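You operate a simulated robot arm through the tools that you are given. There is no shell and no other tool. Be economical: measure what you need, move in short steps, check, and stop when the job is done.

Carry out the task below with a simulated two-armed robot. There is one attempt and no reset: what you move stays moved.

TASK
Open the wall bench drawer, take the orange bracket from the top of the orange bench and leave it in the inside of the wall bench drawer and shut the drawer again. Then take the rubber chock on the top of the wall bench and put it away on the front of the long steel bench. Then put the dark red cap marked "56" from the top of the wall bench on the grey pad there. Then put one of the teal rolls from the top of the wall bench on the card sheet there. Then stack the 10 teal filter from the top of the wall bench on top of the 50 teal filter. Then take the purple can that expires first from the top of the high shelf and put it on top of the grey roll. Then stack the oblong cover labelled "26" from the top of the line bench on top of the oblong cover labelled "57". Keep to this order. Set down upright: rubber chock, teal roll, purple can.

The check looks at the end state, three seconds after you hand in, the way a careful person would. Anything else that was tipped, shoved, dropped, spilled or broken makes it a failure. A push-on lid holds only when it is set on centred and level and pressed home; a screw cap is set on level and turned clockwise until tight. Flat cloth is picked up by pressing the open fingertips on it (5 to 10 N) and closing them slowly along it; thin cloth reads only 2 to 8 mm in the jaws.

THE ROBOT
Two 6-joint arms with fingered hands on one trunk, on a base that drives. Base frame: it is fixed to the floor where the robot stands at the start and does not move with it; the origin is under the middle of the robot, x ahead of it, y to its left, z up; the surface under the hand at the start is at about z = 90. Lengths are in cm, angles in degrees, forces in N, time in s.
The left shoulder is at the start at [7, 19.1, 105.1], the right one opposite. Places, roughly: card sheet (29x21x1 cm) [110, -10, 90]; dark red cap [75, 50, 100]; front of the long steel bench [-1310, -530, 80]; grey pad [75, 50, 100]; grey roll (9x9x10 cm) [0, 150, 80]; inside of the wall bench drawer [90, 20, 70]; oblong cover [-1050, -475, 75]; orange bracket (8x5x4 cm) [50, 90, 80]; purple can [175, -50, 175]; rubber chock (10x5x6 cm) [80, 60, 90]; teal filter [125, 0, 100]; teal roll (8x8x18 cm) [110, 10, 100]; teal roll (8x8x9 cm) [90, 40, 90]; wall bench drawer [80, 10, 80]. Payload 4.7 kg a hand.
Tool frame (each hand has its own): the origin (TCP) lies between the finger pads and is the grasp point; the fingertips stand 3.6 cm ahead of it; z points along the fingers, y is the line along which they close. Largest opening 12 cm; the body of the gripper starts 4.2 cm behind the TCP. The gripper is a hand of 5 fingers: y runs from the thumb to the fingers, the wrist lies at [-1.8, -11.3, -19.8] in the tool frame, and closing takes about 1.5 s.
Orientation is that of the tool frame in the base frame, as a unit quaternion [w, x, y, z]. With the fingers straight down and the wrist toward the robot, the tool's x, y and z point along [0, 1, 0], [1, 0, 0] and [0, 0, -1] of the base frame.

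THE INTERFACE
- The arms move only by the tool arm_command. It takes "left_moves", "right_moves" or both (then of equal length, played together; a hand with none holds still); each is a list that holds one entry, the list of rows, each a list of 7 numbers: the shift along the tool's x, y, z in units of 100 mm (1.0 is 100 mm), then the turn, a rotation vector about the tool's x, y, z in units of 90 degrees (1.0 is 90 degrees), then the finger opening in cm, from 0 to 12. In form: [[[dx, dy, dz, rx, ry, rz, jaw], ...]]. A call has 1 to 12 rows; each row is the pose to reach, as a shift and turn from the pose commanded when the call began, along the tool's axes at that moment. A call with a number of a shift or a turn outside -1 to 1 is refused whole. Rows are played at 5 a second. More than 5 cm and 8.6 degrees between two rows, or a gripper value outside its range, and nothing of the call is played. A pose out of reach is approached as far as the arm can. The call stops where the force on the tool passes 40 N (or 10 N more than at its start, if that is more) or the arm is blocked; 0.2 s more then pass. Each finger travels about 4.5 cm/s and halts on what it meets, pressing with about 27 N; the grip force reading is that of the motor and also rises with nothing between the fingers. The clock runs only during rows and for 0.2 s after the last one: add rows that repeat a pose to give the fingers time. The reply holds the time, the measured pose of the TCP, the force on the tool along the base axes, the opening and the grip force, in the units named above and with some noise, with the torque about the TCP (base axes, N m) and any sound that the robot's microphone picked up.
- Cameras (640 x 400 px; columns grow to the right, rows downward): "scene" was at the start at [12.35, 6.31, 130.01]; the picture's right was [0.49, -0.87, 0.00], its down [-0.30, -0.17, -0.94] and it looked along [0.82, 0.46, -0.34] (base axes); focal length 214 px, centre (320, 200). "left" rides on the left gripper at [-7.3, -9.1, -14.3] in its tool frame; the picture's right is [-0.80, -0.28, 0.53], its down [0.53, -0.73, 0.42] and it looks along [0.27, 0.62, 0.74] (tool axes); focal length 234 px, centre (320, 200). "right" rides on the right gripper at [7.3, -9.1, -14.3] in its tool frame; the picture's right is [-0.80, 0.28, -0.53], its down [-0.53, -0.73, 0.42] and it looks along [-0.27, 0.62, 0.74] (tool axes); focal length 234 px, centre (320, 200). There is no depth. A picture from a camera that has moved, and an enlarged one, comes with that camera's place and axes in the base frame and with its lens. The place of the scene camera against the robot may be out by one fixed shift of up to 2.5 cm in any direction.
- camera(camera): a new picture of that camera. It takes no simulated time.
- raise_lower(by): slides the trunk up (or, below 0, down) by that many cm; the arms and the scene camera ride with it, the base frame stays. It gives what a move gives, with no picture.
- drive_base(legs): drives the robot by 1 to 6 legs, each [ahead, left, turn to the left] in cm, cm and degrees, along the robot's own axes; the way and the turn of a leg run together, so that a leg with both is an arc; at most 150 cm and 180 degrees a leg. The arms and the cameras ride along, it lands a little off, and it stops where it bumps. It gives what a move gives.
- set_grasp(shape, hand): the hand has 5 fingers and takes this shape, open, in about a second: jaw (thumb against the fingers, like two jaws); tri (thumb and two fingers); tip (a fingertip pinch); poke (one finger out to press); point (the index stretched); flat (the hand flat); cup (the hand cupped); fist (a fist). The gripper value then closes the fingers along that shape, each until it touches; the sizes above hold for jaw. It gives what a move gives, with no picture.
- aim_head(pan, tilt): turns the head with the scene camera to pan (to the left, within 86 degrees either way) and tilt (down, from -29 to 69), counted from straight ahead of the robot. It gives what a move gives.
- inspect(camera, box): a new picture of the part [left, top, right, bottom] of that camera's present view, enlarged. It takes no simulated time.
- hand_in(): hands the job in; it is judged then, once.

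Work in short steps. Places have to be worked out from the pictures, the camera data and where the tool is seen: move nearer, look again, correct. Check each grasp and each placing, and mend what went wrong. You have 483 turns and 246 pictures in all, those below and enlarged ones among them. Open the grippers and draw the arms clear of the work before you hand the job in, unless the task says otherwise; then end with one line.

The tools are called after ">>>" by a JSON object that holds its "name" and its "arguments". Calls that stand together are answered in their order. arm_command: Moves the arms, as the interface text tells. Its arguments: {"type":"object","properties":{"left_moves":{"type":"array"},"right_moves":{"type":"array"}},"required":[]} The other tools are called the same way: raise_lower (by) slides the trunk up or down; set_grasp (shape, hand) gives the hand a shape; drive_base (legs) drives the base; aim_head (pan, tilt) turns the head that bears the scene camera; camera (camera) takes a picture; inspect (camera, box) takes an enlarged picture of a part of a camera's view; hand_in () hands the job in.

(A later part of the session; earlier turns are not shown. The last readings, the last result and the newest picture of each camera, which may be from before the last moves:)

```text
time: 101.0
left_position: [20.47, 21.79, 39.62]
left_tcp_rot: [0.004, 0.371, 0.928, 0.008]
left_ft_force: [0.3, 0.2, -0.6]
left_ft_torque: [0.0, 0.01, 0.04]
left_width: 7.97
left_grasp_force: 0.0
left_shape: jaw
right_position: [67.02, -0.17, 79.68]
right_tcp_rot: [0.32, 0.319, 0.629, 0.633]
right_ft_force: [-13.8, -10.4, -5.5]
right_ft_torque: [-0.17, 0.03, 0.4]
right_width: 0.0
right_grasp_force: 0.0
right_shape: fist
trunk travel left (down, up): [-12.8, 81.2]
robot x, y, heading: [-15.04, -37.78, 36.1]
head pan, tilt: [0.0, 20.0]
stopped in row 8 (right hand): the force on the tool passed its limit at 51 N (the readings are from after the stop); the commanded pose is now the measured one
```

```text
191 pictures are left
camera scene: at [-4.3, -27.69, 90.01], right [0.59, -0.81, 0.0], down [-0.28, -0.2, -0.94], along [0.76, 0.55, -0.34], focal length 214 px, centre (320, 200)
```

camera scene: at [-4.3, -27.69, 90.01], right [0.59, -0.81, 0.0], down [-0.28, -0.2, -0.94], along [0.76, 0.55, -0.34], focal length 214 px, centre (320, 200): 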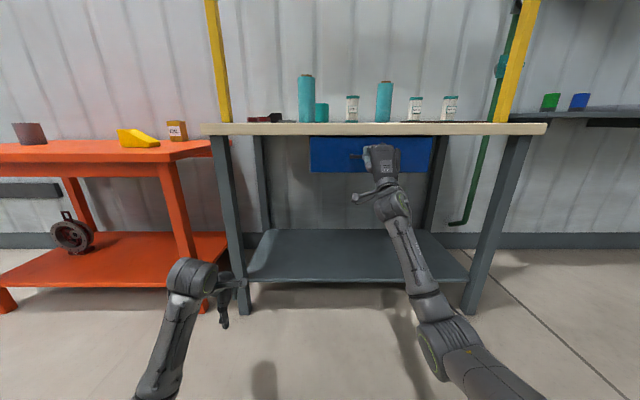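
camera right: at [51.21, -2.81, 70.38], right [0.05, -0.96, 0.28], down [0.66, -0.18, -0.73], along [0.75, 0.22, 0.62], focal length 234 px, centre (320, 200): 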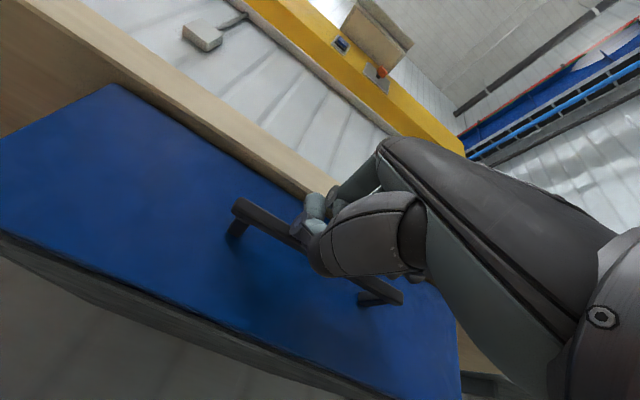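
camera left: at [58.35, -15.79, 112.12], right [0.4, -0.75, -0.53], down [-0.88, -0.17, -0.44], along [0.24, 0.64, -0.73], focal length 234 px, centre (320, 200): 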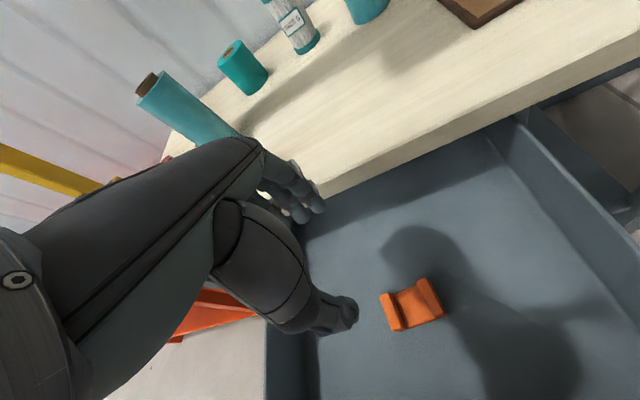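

The drawer hit its stop. I withdraw the right hand, reset it to jaw, and look.

>>> {"name": "arm_command", "arguments": {"right_moves": [[[0, 0, -0.3, 0, 0, 0, 0], [0, 0, -0.6, 0, 0, 0, 0], [0, 0, -1.0, 0, 0, 0, 0]]]}}

>>> {"name": "drive_base", "arguments": {"legs": [[-25, 0, 0]]}}

>>> {"name": "set_grasp", "arguments": {"hand": "right", "shape": "jaw"}}

>>> {"name": "raise_lower", "arguments": {"by": 40}}

>>> {"name": "camera", "arguments": {"camera": "scene"}}

```text
time: 101.8
left_position: [20.56, 22.06, 39.48]
left_tcp_rot: [0.006, 0.371, 0.929, 0.008]
left_ft_force: [-0.1, 0.1, 0.4]
left_ft_torque: [-0.02, 0.0, -0.03]
left_width: 7.99
left_grasp_force: 0.1
left_shape: jaw
right_position: [59.05, -5.97, 79.47]
right_tcp_rot: [0.32, 0.319, 0.63, 0.632]
right_ft_force: [0.9, 0.6, 0.4]
right_ft_torque: [-0.03, 0.01, 0.01]
right_width: 0.0
right_grasp_force: 0.0
right_shape: fist
trunk travel left (down, up): [-12.8, 81.2]
robot x, y, heading: [-14.89, -37.99, 36.4]
head pan, tilt: [0.0, 20.0]
```

```text
time: 103.7
left_position: [-0.16, 7.35, 39.38]
left_tcp_rot: [0.006, 0.369, 0.929, 0.007]
left_ft_force: [-0.7, -0.2, 0.0]
left_ft_torque: [0.01, 0.02, 0.0]
left_width: 8.0
left_grasp_force: 0.0
left_shape: jaw
right_position: [38.64, -20.45, 79.48]
right_tcp_rot: [0.318, 0.317, 0.631, 0.632]
right_ft_force: [0.4, -0.9, -0.3]
right_ft_torque: [-0.05, 0.01, 0.01]
right_width: 0.0
right_grasp_force: 0.0
right_shape: fist
trunk travel left (down, up): [-12.8, 81.2]
robot x, y, heading: [-34.94, -52.54, 36.4]
head pan, tilt: [0.0, 20.0]
```

```text
time: 104.6
left_position: [-0.19, 7.41, 39.46]
left_tcp_rot: [0.005, 0.368, 0.93, 0.007]
left_ft_force: [-0.4, 0.6, 0.2]
left_ft_torque: [-0.01, -0.04, 0.01]
left_width: 7.97
left_grasp_force: 0.0
left_shape: jaw
right_position: [38.64, -20.42, 79.53]
right_tcp_rot: [0.32, 0.319, 0.63, 0.632]
right_ft_force: [0.5, -0.6, 0.2]
right_ft_torque: [0.02, 0.01, -0.02]
right_width: 11.96
right_grasp_force: 0.1
right_shape: jaw
trunk travel left (down, up): [-12.8, 81.2]
robot x, y, heading: [-35.02, -52.76, 36.2]
head pan, tilt: [0.0, 20.0]
```

```text
time: 108.4
left_position: [-0.13, 7.15, 79.41]
left_tcp_rot: [0.004, 0.37, 0.929, 0.008]
left_ft_force: [-0.8, 0.6, 0.0]
left_ft_torque: [-0.01, -0.02, 0.03]
left_width: 7.98
left_grasp_force: 0.0
left_shape: jaw
right_position: [38.74, -20.52, 119.46]
right_tcp_rot: [0.318, 0.317, 0.631, 0.633]
right_ft_force: [0.0, -0.6, 0.6]
right_ft_torque: [-0.02, -0.02, 0.01]
right_width: 11.95
right_grasp_force: 0.1
right_shape: jaw
trunk travel left (down, up): [-52.8, 41.2]
robot x, y, heading: [-35.3, -52.63, 36.5]
head pan, tilt: [0.0, 20.0]
```

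```text
190 pictures are left
camera scene: at [-24.56, -42.41, 130.0], right [0.59, -0.81, 0.0], down [-0.28, -0.2, -0.94], along [0.76, 0.56, -0.34], focal length 214 px, centre (320, 200)
```

scene: 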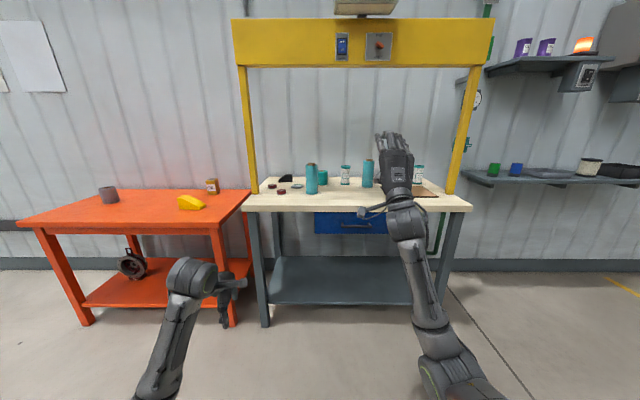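

The drawer is shut. Now I inspect the wall bench top for the chock, caps and pads.

>>> {"name": "inspect", "arguments": {"camera": "scene", "box": [250, 150, 450, 220]}}

>>> {"name": "inspect", "arguments": {"camera": "scene", "box": [500, 25, 620, 100]}}

```text
3.20 times, centred on (350, 185) of scene
camera zoom: at [-24.56, -42.41, 130.0], right [0.59, -0.81, 0.0], down [-0.28, -0.2, -0.94], along [0.76, 0.56, -0.34], focal length 686 px, centre (224, 248)
```

zoom: 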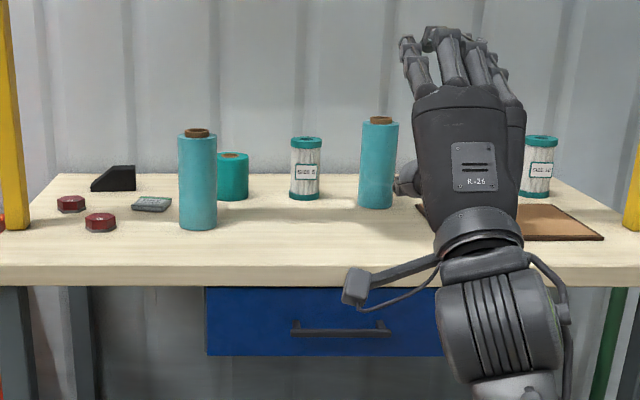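

```text
5.33 times, centred on (560, 62) of scene
camera zoom: at [-24.56, -42.41, 130.0], right [0.59, -0.81, 0.0], down [-0.28, -0.2, -0.94], along [0.76, 0.56, -0.34], focal length 1144 px, centre (-960, 933)
```

zoom: 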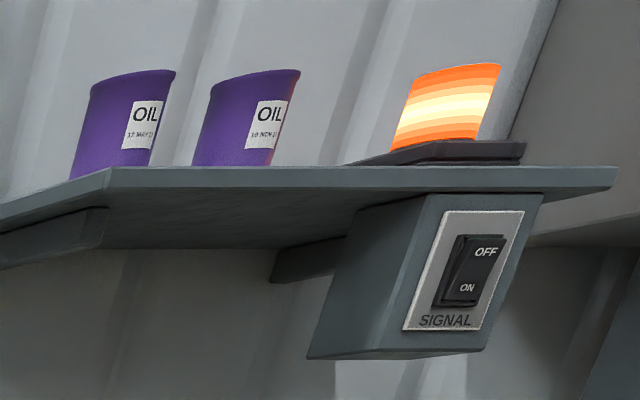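

The chock is near [80.5, 65.5] at the back left. I turn the right hand back to fingers-down, raise the left hand, then raise the trunk.

>>> {"name": "arm_command", "arguments": {"right_moves": [[[0, 0, 0, 0.09, 0, 0, 8], [0, 0, 0, 0.18, 0, 0, 8], [0, 0, 0, 0.27, 0, 0, 8], [0, 0, -0.1, 0.36, 0, 0, 8], [0, 0, -0.2, 0.45, 0, 0, 8], [0, 0, -0.3, 0.54, 0, 0, 8], [0, 0, -0.4, 0.63, 0, 0, 8], [0, 0, -0.5, 0.72, 0, 0, 8], [0, 0, -0.6, 0.81, 0, 0, 8], [0, 0, -0.7, 0.9, 0, 0, 8], [0, 0, -0.8, 0.95, 0, 0, 8], [0, 0, -0.9, 1.0, 0, 0, 8]]], "left_moves": [[[0, 0, -0.1, 0, 0, 0, 8], [0, 0, -0.2, 0, 0, 0, 8], [0, 0, -0.3, 0, 0, 0, 8], [0, 0, -0.4, 0, 0, 0, 8], [0, 0, -0.5, 0, 0, 0, 8], [0, 0, -0.6, 0, 0, 0, 8], [0, 0, -0.7, 0, 0, 0, 8], [0, 0, -0.8, 0, 0, 0, 8], [0, 0, -0.9, 0, 0, 0, 8], [0, 0, -1.0, 0, 0, 0, 8], [0, 0, -1.0, 0, 0, 0, 8], [0, 0, -1.0, 0, 0, 0, 8]]]}}

>>> {"name": "raise_lower", "arguments": {"by": 28}}

```text
time: 111.0
left_position: [1.72, 11.49, 84.3]
left_tcp_rot: [0.007, 0.37, 0.929, 0.008]
left_ft_force: [-0.4, 1.1, -0.1]
left_ft_torque: [0.02, -0.01, 0.01]
left_width: 7.97
left_grasp_force: 0.1
left_shape: jaw
left hand out of reach, approached as far as the arm can: row 1, 2, 3, 4, 5, 6, 7, 8, 9, 10, 11, 12
right_position: [40.67, -20.06, 118.93]
right_tcp_rot: [0.001, 0.45, 0.893, 0.001]
right_ft_force: [-0.1, -0.6, -0.4]
right_ft_torque: [-0.01, -0.02, 0.0]
right_width: 8.04
right_grasp_force: 0.0
right_shape: jaw
right hand out of reach, approached as far as the arm can: row 8, 9, 10, 11, 12
trunk travel left (down, up): [-52.8, 41.2]
robot x, y, heading: [-35.37, -52.66, 36.5]
head pan, tilt: [0.0, 20.0]
```

```text
time: 113.8
left_position: [1.74, 11.59, 112.25]
left_tcp_rot: [0.006, 0.37, 0.929, 0.007]
left_ft_force: [0.1, -0.3, 0.1]
left_ft_torque: [-0.02, 0.03, -0.02]
left_width: 7.98
left_grasp_force: 0.0
left_shape: jaw
right_position: [40.56, -20.11, 146.99]
right_tcp_rot: [0.001, 0.45, 0.893, 0.003]
right_ft_force: [-0.3, 0.3, -0.1]
right_ft_torque: [-0.02, -0.03, -0.01]
right_width: 8.01
right_grasp_force: 0.1
right_shape: jaw
trunk travel left (down, up): [-80.8, 13.2]
robot x, y, heading: [-35.33, -52.68, 36.3]
head pan, tilt: [0.0, 20.0]
```

The right wrist would meet the yellow beam (underside ~156), so I lower and retract the right hand.

>>> {"name": "arm_command", "arguments": {"right_moves": [[[0, -0.1, 0.4, 0, 0, 0, 8], [0, -0.3, 0.8, 0, 0, 0, 8], [0, -0.6, 1.0, 0, 0, 0, 8]]]}}

>>> {"name": "arm_command", "arguments": {"right_moves": [[[0, -0.2, 0.4, 0, 0, 0, 8], [0, -0.6, 0.7, 0, 0, 0, 8], [0, -1.0, 1.0, 0, 0, 0, 8]]]}}

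```text
time: 114.6
left_position: [1.79, 11.59, 112.25]
left_tcp_rot: [0.005, 0.37, 0.929, 0.008]
left_ft_force: [-0.7, 0.2, 1.0]
left_ft_torque: [0.01, 0.02, -0.01]
left_width: 7.99
left_grasp_force: 0.1
left_shape: jaw
right_position: [40.41, -20.42, 137.37]
right_tcp_rot: [0.0, 0.451, 0.893, 0.001]
right_ft_force: [0.2, -0.6, 0.0]
right_ft_torque: [-0.03, -0.03, -0.02]
right_width: 8.05
right_grasp_force: 0.1
right_shape: jaw
right hand out of reach, approached as far as the arm can: row 1, 2, 3
trunk travel left (down, up): [-80.8, 13.2]
robot x, y, heading: [-35.1, -52.33, 36.3]
head pan, tilt: [0.0, 20.0]
```

```text
time: 115.4
left_position: [1.82, 11.46, 112.35]
left_tcp_rot: [0.006, 0.37, 0.929, 0.008]
left_ft_force: [0.8, -0.5, 0.1]
left_ft_torque: [0.01, 0.02, -0.01]
left_width: 7.97
left_grasp_force: 0.1
left_shape: jaw
right_position: [38.24, -23.77, 124.26]
right_tcp_rot: [0.0, 0.449, 0.893, 0.004]
right_ft_force: [-1.0, 0.0, 0.2]
right_ft_torque: [0.01, 0.01, 0.03]
right_width: 8.03
right_grasp_force: 0.1
right_shape: jaw
right hand out of reach, approached as far as the arm can: row 1, 2, 3
trunk travel left (down, up): [-80.8, 13.2]
robot x, y, heading: [-35.46, -52.51, 36.3]
head pan, tilt: [0.0, 20.0]
```

Right wrist is now at ~144, under the beam. I drive up to the bench in two stages and check the clearances.

>>> {"name": "drive_base", "arguments": {"legs": [[55, -1, 0.6]]}}

>>> {"name": "aim_head", "arguments": {"pan": 0, "tilt": 15}}

>>> {"name": "camera", "arguments": {"camera": "scene"}}

>>> {"name": "camera", "arguments": {"camera": "left"}}

```text
time: 118.6
left_position: [45.04, 44.6, 112.31]
left_tcp_rot: [0.006, 0.36, 0.933, 0.007]
left_ft_force: [-0.1, -0.5, 0.6]
left_ft_torque: [0.0, -0.01, -0.04]
left_width: 7.97
left_grasp_force: 0.0
left_shape: jaw
right_position: [82.17, 10.13, 124.28]
right_tcp_rot: [0.0, 0.441, 0.898, 0.003]
right_ft_force: [0.4, 0.5, -0.3]
right_ft_torque: [0.02, 0.01, 0.01]
right_width: 8.04
right_grasp_force: 0.0
right_shape: jaw
trunk travel left (down, up): [-80.8, 13.2]
robot x, y, heading: [8.97, -20.34, 37.5]
head pan, tilt: [0.0, 20.0]
```

```text
time: 119.3
left_position: [45.08, 44.63, 112.32]
left_tcp_rot: [0.006, 0.361, 0.933, 0.008]
left_ft_force: [-0.2, -0.3, 0.3]
left_ft_torque: [-0.01, 0.0, 0.01]
left_width: 7.97
left_grasp_force: 0.0
left_shape: jaw
right_position: [82.36, 10.11, 124.21]
right_tcp_rot: [0.001, 0.44, 0.898, 0.002]
right_ft_force: [-0.4, 0.2, -0.3]
right_ft_torque: [0.01, 0.03, -0.02]
right_width: 8.05
right_grasp_force: 0.0
right_shape: jaw
trunk travel left (down, up): [-80.8, 13.2]
robot x, y, heading: [9.39, -20.62, 37.3]
head pan, tilt: [0.0, 15.0]
```

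```text
187 pictures are left
camera scene: at [19.93, -9.85, 158.81], right [0.61, -0.79, 0.0], down [-0.21, -0.16, -0.97], along [0.77, 0.59, -0.26], focal length 214 px, centre (320, 200)
```

scene: 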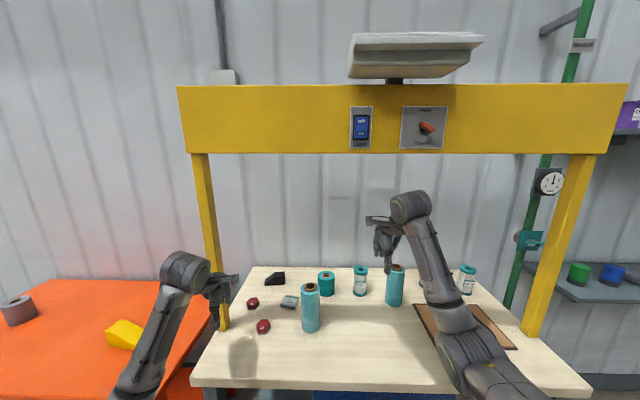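

```text
186 pictures are left
camera left: at [44.08, 32.76, 126.41], right [0.42, -0.74, -0.53], down [-0.88, -0.18, -0.44], along [0.23, 0.65, -0.73], focal length 234 px, centre (320, 200)
```

left: 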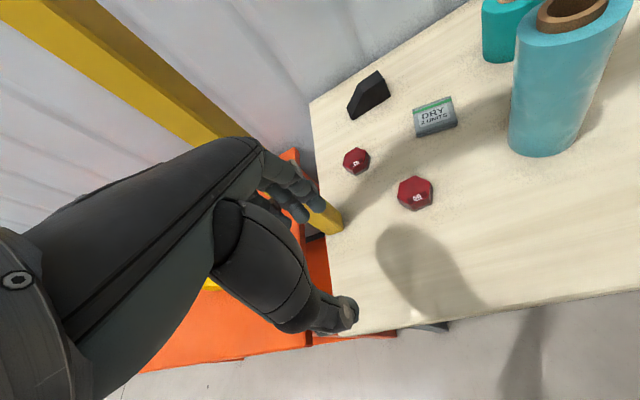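

The left hand would pass too near the yellow post. I shift it right 8 cm and square its yaw before driving on.

>>> {"name": "arm_command", "arguments": {"left_moves": [[[-0.3, 0, 0, 0, 0, 0.04, 8], [-0.6, 0, 0, 0, 0, 0.08, 8], [-0.9, 0, 0, 0, 0, 0.12, 8]]]}}

>>> {"name": "drive_base", "arguments": {"legs": [[21, 0, 0]]}}

>>> {"name": "camera", "arguments": {"camera": "left"}}

>>> {"name": "camera", "arguments": {"camera": "scene"}}

```text
time: 120.1
left_position: [51.68, 38.34, 112.46]
left_tcp_rot: [0.005, 0.446, 0.895, 0.009]
left_ft_force: [0.2, -0.6, 0.3]
left_ft_torque: [-0.01, 0.03, -0.01]
left_width: 8.01
left_grasp_force: 0.0
left_shape: jaw
right_position: [82.31, 10.05, 124.09]
right_tcp_rot: [0.0, 0.44, 0.898, 0.002]
right_ft_force: [-0.3, -0.5, -0.5]
right_ft_torque: [-0.03, -0.01, -0.06]
right_width: 8.04
right_grasp_force: 0.0
right_shape: jaw
trunk travel left (down, up): [-80.8, 13.2]
robot x, y, heading: [8.93, -20.64, 37.5]
head pan, tilt: [0.0, 15.0]
```

```text
time: 121.7
left_position: [68.07, 51.17, 112.36]
left_tcp_rot: [0.006, 0.446, 0.895, 0.009]
left_ft_force: [0.4, -0.2, 1.0]
left_ft_torque: [0.0, -0.02, -0.02]
left_width: 7.96
left_grasp_force: 0.1
left_shape: jaw
right_position: [98.5, 23.0, 124.3]
right_tcp_rot: [0.001, 0.439, 0.899, 0.004]
right_ft_force: [-0.1, 0.1, 0.1]
right_ft_torque: [-0.03, 0.04, 0.0]
right_width: 8.03
right_grasp_force: 0.0
right_shape: jaw
trunk travel left (down, up): [-80.8, 13.2]
robot x, y, heading: [25.93, -7.59, 37.7]
head pan, tilt: [0.0, 15.0]
```

```text
185 pictures are left
camera left: at [64.82, 39.69, 126.48], right [0.27, -0.8, -0.53], down [-0.9, -0.01, -0.44], along [0.35, 0.6, -0.72], focal length 234 px, centre (320, 200)
```

left: 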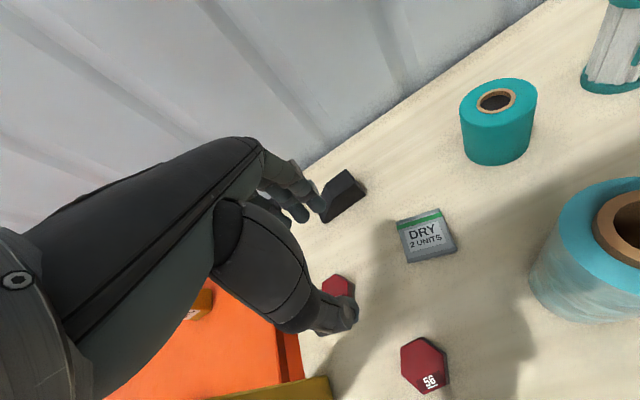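

```text
184 pictures are left
camera scene: at [36.27, 2.77, 158.84], right [0.61, -0.79, 0.0], down [-0.2, -0.16, -0.97], along [0.76, 0.59, -0.26], focal length 214 px, centre (320, 200)
```

scene: 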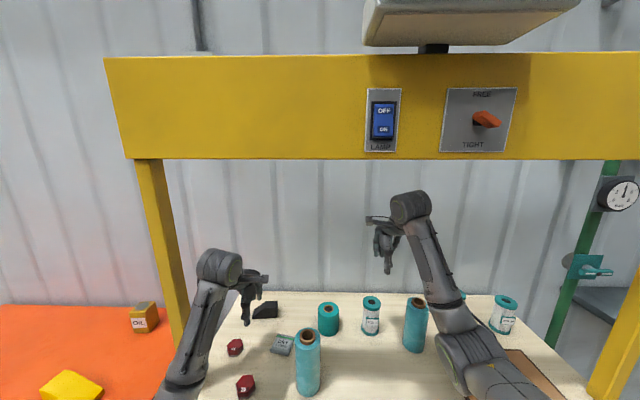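

Zoom on the chock for its yaw and shape.

>>> {"name": "inspect", "arguments": {"camera": "left", "box": [290, 150, 390, 240]}}

>>> {"name": "inspect", "arguments": {"camera": "scene", "box": [200, 280, 440, 400]}}

```text
4.44 times, centred on (340, 195) of left
camera zoom: at [64.82, 39.69, 126.48], right [0.27, -0.8, -0.53], down [-0.9, -0.01, -0.44], along [0.35, 0.6, -0.72], focal length 1041 px, centre (231, 222)
```

zoom: 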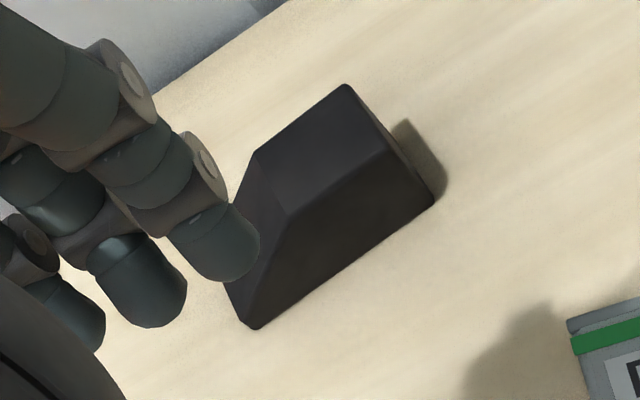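

```text
2.67 times, centred on (320, 340) of scene
camera zoom: at [36.27, 2.77, 158.84], right [0.61, -0.79, 0.0], down [-0.2, -0.16, -0.97], along [0.76, 0.59, -0.26], focal length 572 px, centre (320, -173)
```

zoom: 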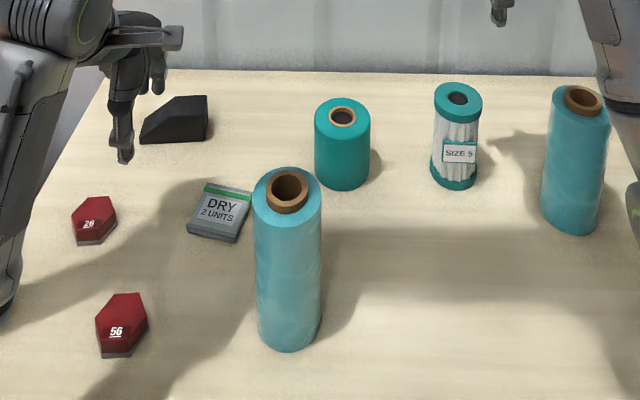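

The chock's long axis is at about -50°, grip point near [82.9, 64.3]. I move over it at z≈103.

>>> {"name": "arm_command", "arguments": {"left_moves": [[[0.05, 0.35, 0, 0.0137, 0, -0.02, 10], [0.1, 0.7, 0.1, 0.0137, 0, -0.04, 10], [0.1, 1.0, 0.2, 0.0137, 0, -0.04, 10]]]}}

>>> {"name": "arm_command", "arguments": {"left_moves": [[[0, 0.35, 0.2, 0, 0, 0, 10], [0, 0.7, 0.4, 0, 0, 0, 10], [0, 0.97, 0.7, 0, 0, 0, 10]]]}}

>>> {"name": "camera", "arguments": {"camera": "left"}}

>>> {"name": "camera", "arguments": {"camera": "scene"}}

```text
time: 122.5
left_position: [75.61, 58.36, 110.24]
left_tcp_rot: [0.001, 0.417, 0.909, -0.001]
left_ft_force: [0.2, -0.6, -0.3]
left_ft_torque: [-0.01, 0.0, 0.02]
left_width: 9.97
left_grasp_force: 0.0
left_shape: jaw
right_position: [98.69, 23.08, 124.14]
right_tcp_rot: [0.0, 0.439, 0.898, 0.002]
right_ft_force: [0.8, 0.1, 0.1]
right_ft_torque: [0.01, -0.03, 0.0]
right_width: 8.05
right_grasp_force: 0.1
right_shape: jaw
trunk travel left (down, up): [-80.8, 13.2]
robot x, y, heading: [26.13, -8.02, 37.8]
head pan, tilt: [0.0, 15.0]
```

```text
time: 123.3
left_position: [82.93, 64.34, 103.6]
left_tcp_rot: [0.0, 0.418, 0.908, -0.001]
left_ft_force: [-0.2, 0.2, -0.6]
left_ft_torque: [-0.01, 0.01, -0.03]
left_width: 9.98
left_grasp_force: 0.0
left_shape: jaw
right_position: [98.69, 23.11, 124.21]
right_tcp_rot: [0.0, 0.439, 0.898, 0.002]
right_ft_force: [0.5, -0.6, 0.0]
right_ft_torque: [-0.03, -0.02, -0.01]
right_width: 8.05
right_grasp_force: 0.2
right_shape: jaw
trunk travel left (down, up): [-80.8, 13.2]
robot x, y, heading: [26.0, -7.66, 37.7]
head pan, tilt: [0.0, 15.0]
```

```text
181 pictures are left
camera left: at [80.77, 52.97, 117.78], right [0.31, -0.79, -0.52], down [-0.9, -0.08, -0.42], along [0.3, 0.61, -0.74], focal length 234 px, centre (320, 200)
```

left: 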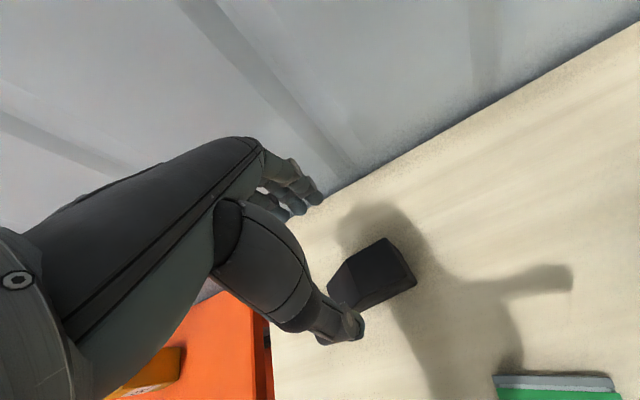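

```text
180 pictures are left
camera scene: at [36.44, 2.9, 158.82], right [0.61, -0.79, 0.0], down [-0.21, -0.16, -0.97], along [0.76, 0.59, -0.26], focal length 214 px, centre (320, 200)
```

scene: 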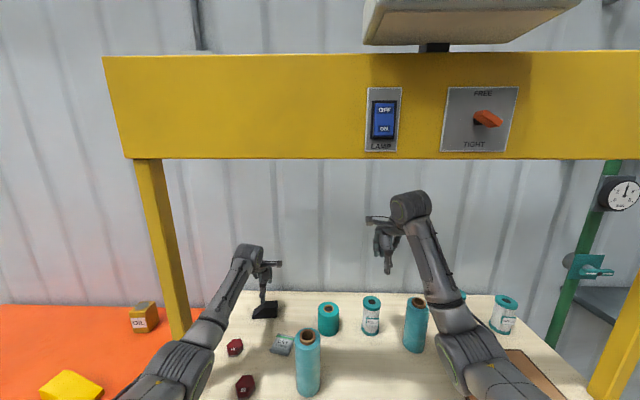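

Aligned over the chock. I descend and close on it.

>>> {"name": "arm_command", "arguments": {"left_moves": [[[0, 0, 0.35, 0, 0, 0, 10], [0, 0, 0.7, 0, 0, 0, 10], [0, 0, 0.93, 0, 0, 0, 10], [0, 0, 0.93, 0, 0, 0, 7], [0, 0, 0.93, 0, 0, 0, 4], [0, 0, 0.93, 0, 0, 0, 2], [0, 0, 0.93, 0, 0, 0, 2], [0, 0, 0.93, 0, 0, 0, 2], [0, 0, 0.93, 0, 0, 0, 2], [0, 0, 0.93, 0, 0, 0, 2]]]}}

>>> {"name": "camera", "arguments": {"camera": "left"}}

```text
time: 125.5
left_position: [82.76, 64.3, 94.08]
left_tcp_rot: [0.0, 0.417, 0.909, -0.001]
left_ft_force: [0.1, -0.4, -0.4]
left_ft_torque: [0.0, -0.03, -0.03]
left_width: 3.95
left_grasp_force: 26.7
left_shape: jaw
right_position: [98.66, 22.95, 124.26]
right_tcp_rot: [0.001, 0.44, 0.898, 0.003]
right_ft_force: [0.3, 0.0, 0.2]
right_ft_torque: [-0.01, -0.04, 0.02]
right_width: 8.02
right_grasp_force: 0.0
right_shape: jaw
trunk travel left (down, up): [-80.8, 13.2]
robot x, y, heading: [25.63, -7.56, 37.9]
head pan, tilt: [0.0, 15.0]
```

```text
179 pictures are left
camera left: at [80.63, 53.01, 108.43], right [0.31, -0.79, -0.52], down [-0.9, -0.08, -0.42], along [0.3, 0.6, -0.74], focal length 234 px, centre (320, 200)
```

left: 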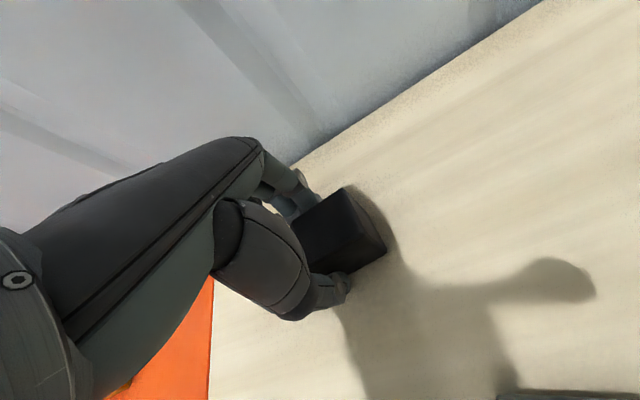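

Gripped. I lift 12 cm, back away from the bench and check.

>>> {"name": "arm_command", "arguments": {"left_moves": [[[0, 0, -0.2, 0, 0, 0, 2], [0, 0, -0.5, 0, 0, 0, 2], [0, 0, -0.8, 0, 0, 0, 2], [0, 0, -1.0, 0, 0, 0, 2]]]}}

>>> {"name": "drive_base", "arguments": {"legs": [[-70, 0, 0]]}}

>>> {"name": "aim_head", "arguments": {"pan": 10, "tilt": 25}}

>>> {"name": "camera", "arguments": {"camera": "scene"}}

```text
time: 126.5
left_position: [82.93, 64.32, 104.24]
left_tcp_rot: [0.0, 0.418, 0.909, -0.001]
left_ft_force: [0.0, 0.1, -2.6]
left_ft_torque: [-0.01, -0.01, 0.02]
left_width: 3.94
left_grasp_force: 27.2
left_shape: jaw
right_position: [98.65, 23.0, 124.24]
right_tcp_rot: [0.001, 0.439, 0.899, 0.004]
right_ft_force: [0.6, -0.1, 0.6]
right_ft_torque: [-0.01, -0.01, 0.02]
right_width: 8.03
right_grasp_force: 0.2
right_shape: jaw
trunk travel left (down, up): [-80.8, 13.2]
robot x, y, heading: [25.91, -7.71, 37.6]
head pan, tilt: [0.0, 15.0]
```

```text
time: 130.3
left_position: [26.75, 22.24, 103.93]
left_tcp_rot: [0.0, 0.409, 0.912, -0.001]
left_ft_force: [-0.8, 0.6, -2.3]
left_ft_torque: [-0.01, 0.05, -0.01]
left_width: 3.94
left_grasp_force: 26.7
left_shape: jaw
right_position: [43.27, -18.95, 124.19]
right_tcp_rot: [0.001, 0.431, 0.902, 0.002]
right_ft_force: [0.5, 0.4, -0.8]
right_ft_torque: [0.0, 0.0, 0.03]
right_width: 8.03
right_grasp_force: 0.1
right_shape: jaw
trunk travel left (down, up): [-80.8, 13.2]
robot x, y, heading: [-28.92, -50.66, 38.8]
head pan, tilt: [0.0, 15.0]
```

```text
time: 131.1
left_position: [26.69, 22.21, 104.03]
left_tcp_rot: [-0.001, 0.41, 0.912, -0.002]
left_ft_force: [0.0, 0.6, -2.4]
left_ft_torque: [0.04, 0.01, 0.02]
left_width: 3.93
left_grasp_force: 27.7
left_shape: jaw
right_position: [43.21, -18.96, 124.27]
right_tcp_rot: [0.001, 0.431, 0.902, 0.003]
right_ft_force: [-0.8, 0.4, 0.6]
right_ft_torque: [0.01, 0.02, -0.04]
right_width: 8.07
right_grasp_force: 0.0
right_shape: jaw
trunk travel left (down, up): [-80.8, 13.2]
robot x, y, heading: [-28.96, -50.7, 38.8]
head pan, tilt: [10.0, 25.0]
```

```text
178 pictures are left
camera scene: at [-19.87, -39.02, 157.2], right [0.75, -0.66, 0.0], down [-0.28, -0.32, -0.91], along [0.6, 0.68, -0.42], focal length 214 px, centre (320, 200)
```

scene: 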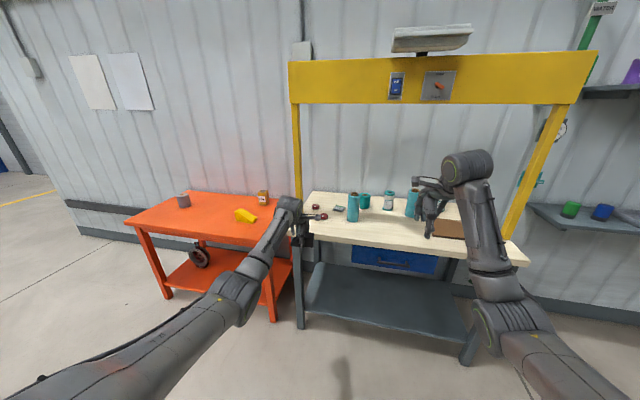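

The chock is held. I turn around toward the far benches and look down the hall.

>>> {"name": "drive_base", "arguments": {"legs": [[-15, 0, 0], [0, 0, 161.7]]}}

>>> {"name": "aim_head", "arguments": {"pan": 0, "tilt": 10}}

>>> {"name": "camera", "arguments": {"camera": "scene"}}

```text
time: 139.4
left_position: [-117.29, -111.79, 103.99]
left_tcp_rot: [-0.001, 0.834, -0.551, -0.001]
left_ft_force: [-0.3, -0.1, -2.2]
left_ft_torque: [-0.01, 0.0, 0.0]
left_width: 3.87
left_grasp_force: 27.4
left_shape: jaw
right_position: [-119.61, -67.55, 124.16]
right_tcp_rot: [0.003, 0.821, -0.571, -0.001]
right_ft_force: [-0.8, 0.3, 0.4]
right_ft_torque: [0.0, 0.01, -0.01]
right_width: 8.04
right_grasp_force: 0.2
right_shape: jaw
trunk travel left (down, up): [-80.8, 13.2]
robot x, y, heading: [-40.99, -60.27, -160.0]
head pan, tilt: [10.0, 25.0]
```

```text
time: 140.2
left_position: [-117.33, -111.77, 104.13]
left_tcp_rot: [-0.001, 0.835, -0.55, -0.001]
left_ft_force: [0.1, 0.4, -2.2]
left_ft_torque: [-0.01, -0.01, -0.03]
left_width: 3.87
left_grasp_force: 26.6
left_shape: jaw
right_position: [-119.72, -67.51, 124.23]
right_tcp_rot: [0.004, 0.821, -0.572, -0.001]
right_ft_force: [0.9, -0.2, 0.0]
right_ft_torque: [0.02, 0.01, 0.01]
right_width: 8.03
right_grasp_force: 0.0
right_shape: jaw
trunk travel left (down, up): [-80.8, 13.2]
robot x, y, heading: [-41.03, -60.53, -160.0]
head pan, tilt: [0.0, 10.0]
```

```text
177 pictures are left
camera scene: at [-55.31, -63.61, 159.62], right [-0.34, 0.94, 0.0], down [0.16, 0.06, -0.98], along [-0.92, -0.34, -0.17], focal length 214 px, centre (320, 200)
```

scene: 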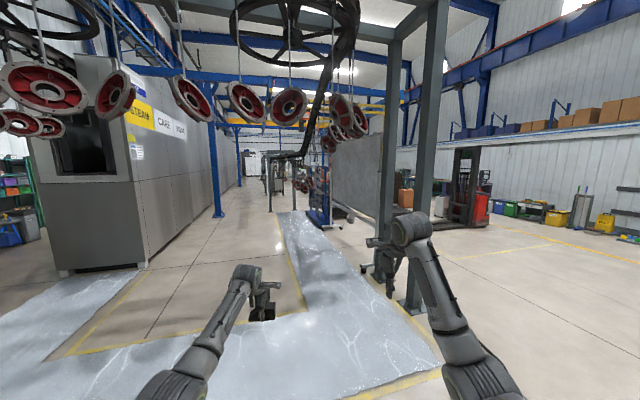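

A factory hall. I zoom on the center and look right to plan a path to the far benches.

>>> {"name": "inspect", "arguments": {"camera": "scene", "box": [200, 100, 400, 260]}}

>>> {"name": "aim_head", "arguments": {"pan": -50, "tilt": 10}}

>>> {"name": "camera", "arguments": {"camera": "scene"}}

```text
2.50 times, centred on (300, 180) of scene
camera zoom: at [-55.31, -63.61, 159.62], right [-0.34, 0.94, 0.0], down [0.16, 0.06, -0.98], along [-0.92, -0.34, -0.17], focal length 536 px, centre (370, 250)
```

zoom: 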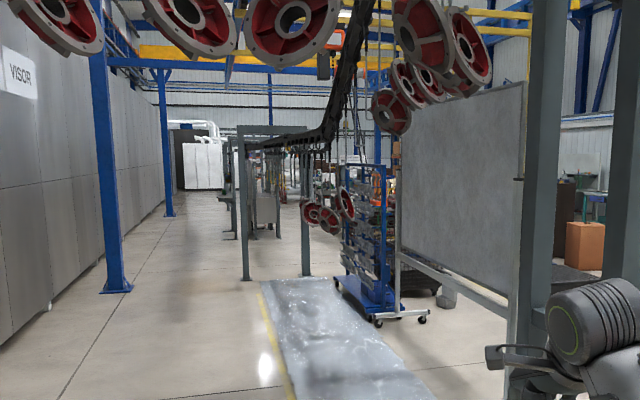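

```text
time: 141.3
left_position: [-117.25, -111.68, 104.04]
left_tcp_rot: [-0.001, 0.834, -0.551, 0.0]
left_ft_force: [0.1, 0.2, -2.1]
left_ft_torque: [0.0, 0.01, -0.01]
left_width: 3.87
left_grasp_force: 26.6
left_shape: jaw
right_position: [-119.67, -67.61, 124.16]
right_tcp_rot: [0.003, 0.821, -0.571, -0.001]
right_ft_force: [0.6, -0.5, -0.5]
right_ft_torque: [-0.02, 0.01, 0.01]
right_width: 8.02
right_grasp_force: 0.1
right_shape: jaw
trunk travel left (down, up): [-80.8, 13.2]
robot x, y, heading: [-41.14, -60.91, -159.9]
head pan, tilt: [-50.0, 10.0]
```

```text
175 pictures are left
camera scene: at [-54.64, -55.77, 159.63], right [0.5, 0.87, 0.0], down [0.15, -0.09, -0.98], along [-0.85, 0.49, -0.17], focal length 214 px, centre (320, 200)
```

scene: 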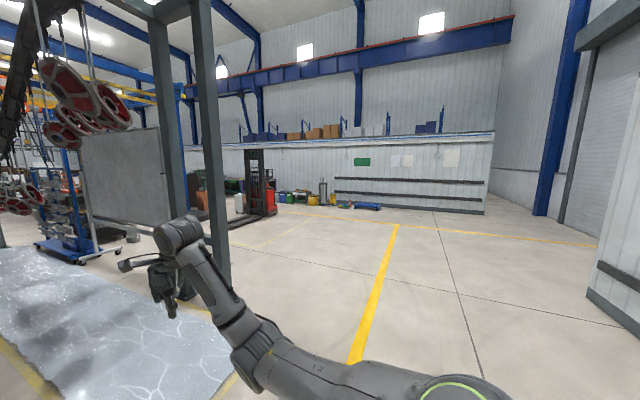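

Left of the partition is a corridor with hanging parts; right of it is open floor leading toward the target. I drive along the open right side first.

>>> {"name": "drive_base", "arguments": {"legs": [[0, 0, -38.4], [150, 0, 0], [150, 0, 0], [130, 0, 0], [0, 0, 55]]}}

>>> {"name": "aim_head", "arguments": {"pan": 0, "tilt": 12}}

>>> {"name": "camera", "arguments": {"camera": "scene"}}

```text
time: 166.5
left_position: [-510.82, -4.78, 104.05]
left_tcp_rot: [-0.001, 0.91, -0.416, 0.0]
left_ft_force: [-0.5, 0.3, -2.3]
left_ft_torque: [-0.01, 0.0, 0.01]
left_width: 3.85
left_grasp_force: 26.9
left_shape: jaw
right_position: [-526.58, 36.68, 124.13]
right_tcp_rot: [0.002, 0.899, -0.437, -0.001]
right_ft_force: [0.2, -0.7, 0.3]
right_ft_torque: [-0.03, 0.02, 0.01]
right_width: 8.05
right_grasp_force: 0.0
right_shape: jaw
trunk travel left (down, up): [-80.8, 13.2]
robot x, y, heading: [-454.03, 67.3, -142.1]
head pan, tilt: [-50.0, 10.0]
```

```text
time: 167.7
left_position: [-510.85, -4.8, 103.99]
left_tcp_rot: [-0.001, 0.91, -0.415, -0.001]
left_ft_force: [0.1, -0.5, -1.9]
left_ft_torque: [0.01, 0.03, 0.0]
left_width: 3.86
left_grasp_force: 27.3
left_shape: jaw
right_position: [-526.66, 36.74, 124.17]
right_tcp_rot: [0.003, 0.9, -0.437, 0.0]
right_ft_force: [-0.9, 0.1, 0.5]
right_ft_torque: [0.0, -0.02, -0.01]
right_width: 8.03
right_grasp_force: 0.1
right_shape: jaw
trunk travel left (down, up): [-80.8, 13.2]
robot x, y, heading: [-454.1, 67.42, -141.9]
head pan, tilt: [0.0, 12.0]
```

```text
174 pictures are left
camera scene: at [-466.05, 60.43, 159.3], right [-0.61, 0.79, 0.0], down [0.16, 0.13, -0.98], along [-0.77, -0.6, -0.21], focal length 214 px, centre (320, 200)
```

scene: 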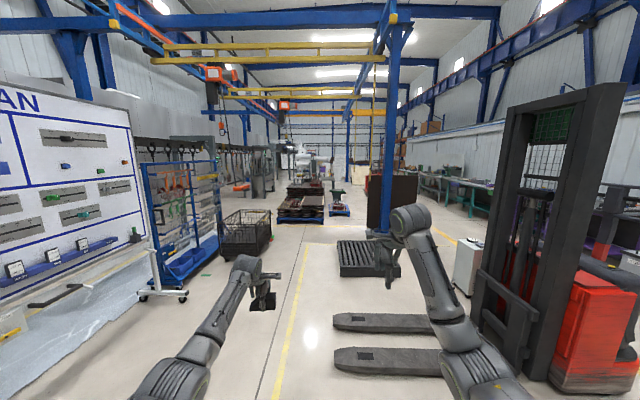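

I zoom on the area ahead to locate the long steel bench and a clear route.

>>> {"name": "inspect", "arguments": {"camera": "scene", "box": [220, 120, 420, 245]}}

```text
3.20 times, centred on (320, 182) of scene
camera zoom: at [-466.05, 60.43, 159.3], right [-0.61, 0.79, 0.0], down [0.16, 0.13, -0.98], along [-0.77, -0.6, -0.21], focal length 686 px, centre (320, 256)
```

zoom: 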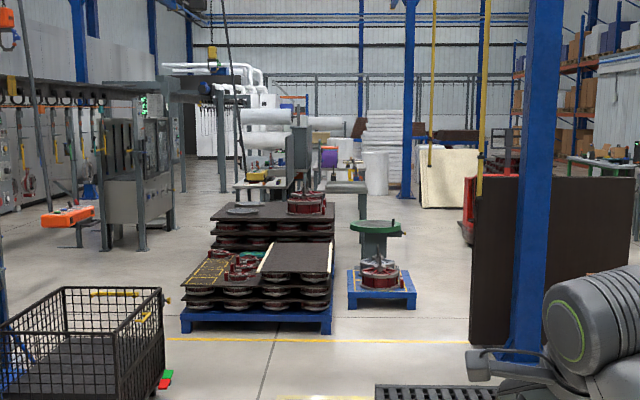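

Plan: pass left of the forks and roller pallet, then sidestep right behind the brown board. First the straight part.

>>> {"name": "drive_base", "arguments": {"legs": [[0, 0, -1.2], [120, 30, 0], [150, 0, 0]]}}

>>> {"name": "camera", "arguments": {"camera": "scene"}}

```text
time: 181.3
left_position: [-704.8, -196.85, 104.04]
left_tcp_rot: [-0.001, 0.916, -0.402, -0.001]
left_ft_force: [-0.7, 0.2, -2.1]
left_ft_torque: [0.01, -0.01, 0.04]
left_width: 3.86
left_grasp_force: 26.8
left_shape: jaw
right_position: [-721.94, -155.87, 124.25]
right_tcp_rot: [0.004, 0.906, -0.424, -0.001]
right_ft_force: [-1.1, 0.3, 0.2]
right_ft_torque: [0.04, 0.0, 0.0]
right_width: 8.05
right_grasp_force: 0.0
right_shape: jaw
trunk travel left (down, up): [-80.8, 13.2]
robot x, y, heading: [-650.04, -122.84, -140.6]
head pan, tilt: [0.0, 12.0]
```

```text
172 pictures are left
camera scene: at [-661.9, -130.45, 159.31], right [-0.64, 0.77, 0.0], down [0.16, 0.13, -0.98], along [-0.76, -0.62, -0.21], focal length 214 px, centre (320, 200)
```

scene: 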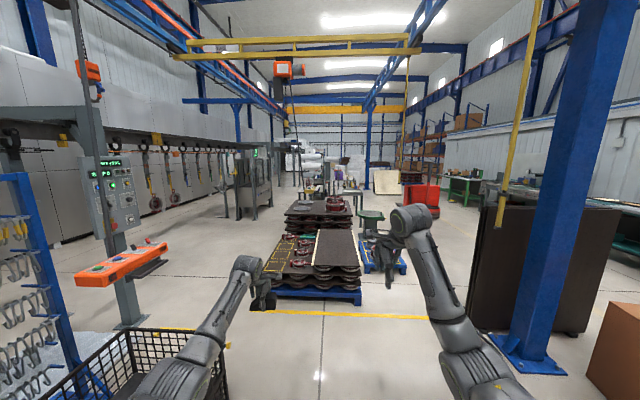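

Position is as planned. I straighten, drive to just before the gear pallet and look again.

>>> {"name": "drive_base", "arguments": {"legs": [[0, 0, -2.5], [150, 0, 0], [50, 0, 0]]}}

>>> {"name": "aim_head", "arguments": {"pan": -25, "tilt": 25}}

>>> {"name": "camera", "arguments": {"camera": "scene"}}

```text
time: 191.2
left_position: [-859.54, -305.71, 103.28]
left_tcp_rot: [-0.006, 0.905, -0.426, 0.003]
left_ft_force: [-1.1, -0.5, -3.3]
left_ft_torque: [0.04, -0.04, -0.05]
left_width: 3.83
left_grasp_force: 27.1
left_shape: jaw
right_position: [-874.67, -264.26, 123.52]
right_tcp_rot: [0.0, 0.894, -0.449, 0.001]
right_ft_force: [-0.8, -1.2, -0.5]
right_ft_torque: [0.06, -0.05, 0.02]
right_width: 8.02
right_grasp_force: 0.0
right_shape: jaw
trunk travel left (down, up): [-80.8, 13.2]
robot x, y, heading: [-800.75, -234.72, -143.5]
head pan, tilt: [0.0, 12.0]
stopped in leg 3: the robot was blocked; the commanded pose is now the measured one
```

```text
time: 192.1
left_position: [-859.08, -305.35, 104.05]
left_tcp_rot: [-0.002, 0.904, -0.427, -0.001]
left_ft_force: [-0.5, 0.5, -1.9]
left_ft_torque: [0.02, 0.0, 0.02]
left_width: 3.86
left_grasp_force: 27.0
left_shape: jaw
right_position: [-873.87, -263.69, 124.25]
right_tcp_rot: [0.003, 0.894, -0.448, 0.0]
right_ft_force: [-0.9, 0.0, 0.0]
right_ft_torque: [-0.03, 0.01, 0.0]
right_width: 8.03
right_grasp_force: 0.0
right_shape: jaw
trunk travel left (down, up): [-80.8, 13.2]
robot x, y, heading: [-800.8, -234.77, -143.7]
head pan, tilt: [-25.0, 25.0]
```

```text
171 pictures are left
camera scene: at [-814.29, -237.68, 157.22], right [-0.2, 0.98, 0.0], down [0.41, 0.08, -0.91], along [-0.89, -0.18, -0.42], focal length 214 px, centre (320, 200)
```

scene: 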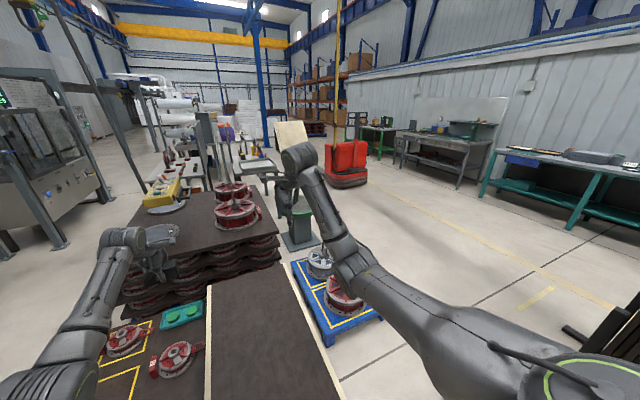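

The base bumped against the gear pallet. I back off slightly and look down to learn the base's size and the clearances.

>>> {"name": "drive_base", "arguments": {"legs": [[-8, 0, 0]]}}

>>> {"name": "aim_head", "arguments": {"pan": -35, "tilt": 60}}

>>> {"name": "camera", "arguments": {"camera": "scene"}}

>>> {"name": "aim_head", "arguments": {"pan": -70, "tilt": 40}}

>>> {"name": "camera", "arguments": {"camera": "scene"}}

```text
time: 193.1
left_position: [-852.82, -300.92, 103.72]
left_tcp_rot: [-0.004, 0.905, -0.425, 0.0]
left_ft_force: [0.8, 0.3, -1.7]
left_ft_torque: [0.01, -0.06, 0.0]
left_width: 3.83
left_grasp_force: 27.1
left_shape: jaw
right_position: [-867.91, -259.4, 123.86]
right_tcp_rot: [0.001, 0.894, -0.448, 0.002]
right_ft_force: [-0.2, -0.2, 0.6]
right_ft_torque: [0.0, 0.0, 0.03]
right_width: 8.06
right_grasp_force: 0.0
right_shape: jaw
trunk travel left (down, up): [-80.8, 13.2]
robot x, y, heading: [-794.06, -230.22, -143.7]
head pan, tilt: [-25.0, 25.0]
```

```text
time: 194.1
left_position: [-852.81, -300.95, 103.81]
left_tcp_rot: [-0.003, 0.905, -0.425, 0.0]
left_ft_force: [-1.0, -0.2, -3.0]
left_ft_torque: [0.0, -0.04, 0.03]
left_width: 3.83
left_grasp_force: 27.3
left_shape: jaw
right_position: [-867.74, -259.23, 124.03]
right_tcp_rot: [0.002, 0.894, -0.448, 0.0]
right_ft_force: [0.4, -0.1, 0.5]
right_ft_torque: [-0.01, 0.03, 0.0]
right_width: 8.02
right_grasp_force: 0.2
right_shape: jaw
trunk travel left (down, up): [-80.8, 13.2]
robot x, y, heading: [-794.38, -229.91, -143.5]
head pan, tilt: [-35.0, 60.0]
```

```text
170 pictures are left
camera scene: at [-805.9, -231.57, 152.18], right [-0.03, 1.0, 0.0], down [0.87, 0.02, -0.5], along [-0.5, -0.01, -0.87], focal length 214 px, centre (320, 200)
```

scene: 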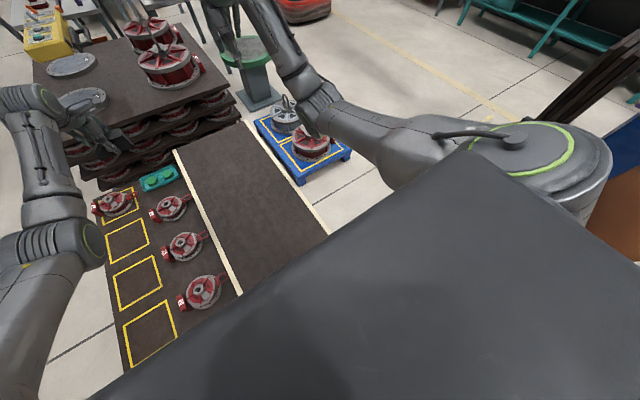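

```text
time: 195.1
left_position: [-852.67, -300.89, 103.97]
left_tcp_rot: [-0.003, 0.905, -0.426, 0.0]
left_ft_force: [0.1, -0.3, -2.2]
left_ft_torque: [0.01, 0.0, -0.02]
left_width: 3.86
left_grasp_force: 27.0
left_shape: jaw
right_position: [-867.75, -259.15, 124.11]
right_tcp_rot: [0.002, 0.894, -0.448, 0.0]
right_ft_force: [0.1, -0.4, 0.0]
right_ft_torque: [0.0, 0.02, -0.01]
right_width: 8.03
right_grasp_force: 0.0
right_shape: jaw
trunk travel left (down, up): [-80.8, 13.2]
robot x, y, heading: [-794.43, -229.8, -143.5]
head pan, tilt: [-70.0, 40.0]
```

```text
169 pictures are left
camera scene: at [-806.21, -226.62, 154.86], right [0.55, 0.83, 0.0], down [0.54, -0.35, -0.77], along [-0.64, 0.42, -0.64], focal length 214 px, centre (320, 200)
```

scene: 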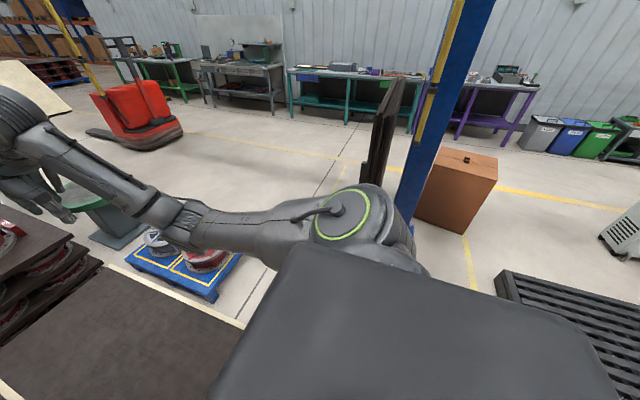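

The base radius is about 31 cm, so the gap behind the board is passable. I sidestep right in three legs.

>>> {"name": "drive_base", "arguments": {"legs": [[0, -79, 0], [61, -37, 0], [5, -58, 0]]}}

>>> {"name": "aim_head", "arguments": {"pan": 0, "tilt": 15}}

>>> {"name": "camera", "arguments": {"camera": "scene"}}

```text
time: 205.8
left_position: [-1008.53, -202.41, 103.94]
left_tcp_rot: [-0.003, 0.908, -0.42, 0.001]
left_ft_force: [0.4, 0.3, -2.2]
left_ft_torque: [0.0, 0.0, 0.0]
left_width: 3.86
left_grasp_force: 26.5
left_shape: jaw
right_position: [-1023.86, -160.95, 124.11]
right_tcp_rot: [0.002, 0.897, -0.442, 0.0]
right_ft_force: [0.4, -0.5, 0.2]
right_ft_torque: [-0.02, -0.01, 0.03]
right_width: 8.04
right_grasp_force: 0.1
right_shape: jaw
trunk travel left (down, up): [-80.8, 13.2]
robot x, y, heading: [-950.97, -130.75, -142.6]
head pan, tilt: [-70.0, 40.0]
```

```text
time: 207.2
left_position: [-1008.57, -202.46, 103.84]
left_tcp_rot: [-0.003, 0.907, -0.421, 0.0]
left_ft_force: [0.2, -0.5, -2.7]
left_ft_torque: [0.04, -0.01, 0.02]
left_width: 3.84
left_grasp_force: 27.6
left_shape: jaw
right_position: [-1024.05, -161.0, 124.21]
right_tcp_rot: [0.003, 0.897, -0.442, 0.0]
right_ft_force: [0.5, 0.3, -0.6]
right_ft_torque: [0.03, 0.03, -0.03]
right_width: 8.03
right_grasp_force: 0.2
right_shape: jaw
trunk travel left (down, up): [-80.8, 13.2]
robot x, y, heading: [-950.59, -130.87, -142.7]
head pan, tilt: [0.0, 15.0]
```

```text
168 pictures are left
camera scene: at [-963.2, -137.92, 158.81], right [-0.6, 0.8, 0.0], down [0.21, 0.16, -0.97], along [-0.77, -0.58, -0.26], focal length 214 px, centre (320, 200)
```

scene: 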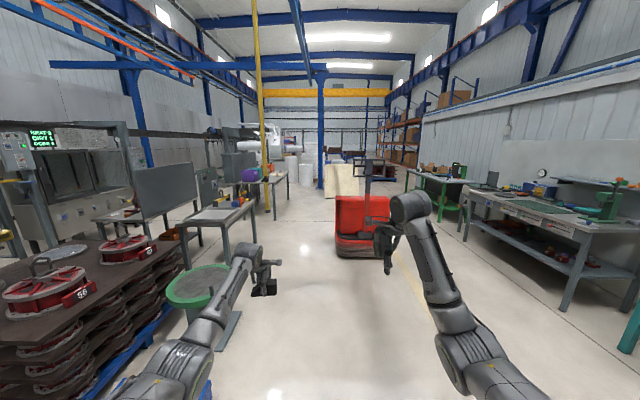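

Clear aisle ahead. I zoom on the benches at left-front.

>>> {"name": "inspect", "arguments": {"camera": "scene", "box": [80, 120, 340, 280]}}

```text
2.46 times, centred on (210, 200) of scene
camera zoom: at [-963.2, -137.92, 158.81], right [-0.6, 0.8, 0.0], down [0.21, 0.16, -0.97], along [-0.77, -0.58, -0.26], focal length 528 px, centre (591, 200)
```

zoom: 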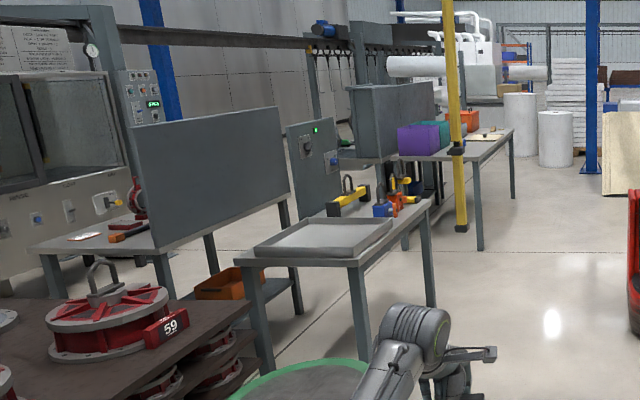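

The long steel bench is the one with the purple bin; its aisle edge runs from about [-1247,-474] to [-1380,-563]. I drive along the aisle in steps.

>>> {"name": "drive_base", "arguments": {"legs": [[150, 8, 0], [75, 3, 0], [75, 35, 0]]}}

>>> {"name": "camera", "arguments": {"camera": "scene"}}

```text
refused: leg 1 is longer than a leg can be; nothing moved
```

```text
166 pictures are left
camera scene: at [-963.2, -137.92, 158.81], right [-0.6, 0.8, 0.0], down [0.21, 0.16, -0.97], along [-0.77, -0.58, -0.26], focal length 214 px, centre (320, 200)
```

scene: 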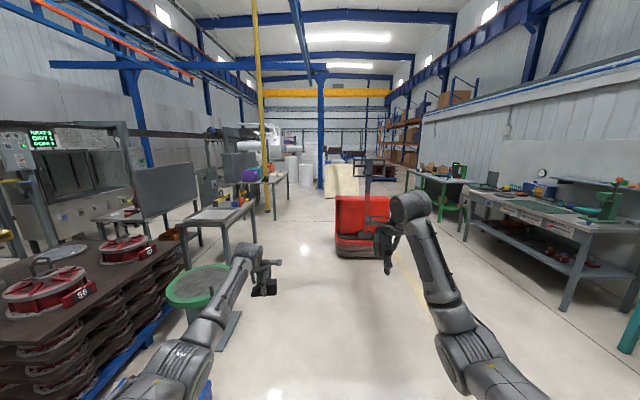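

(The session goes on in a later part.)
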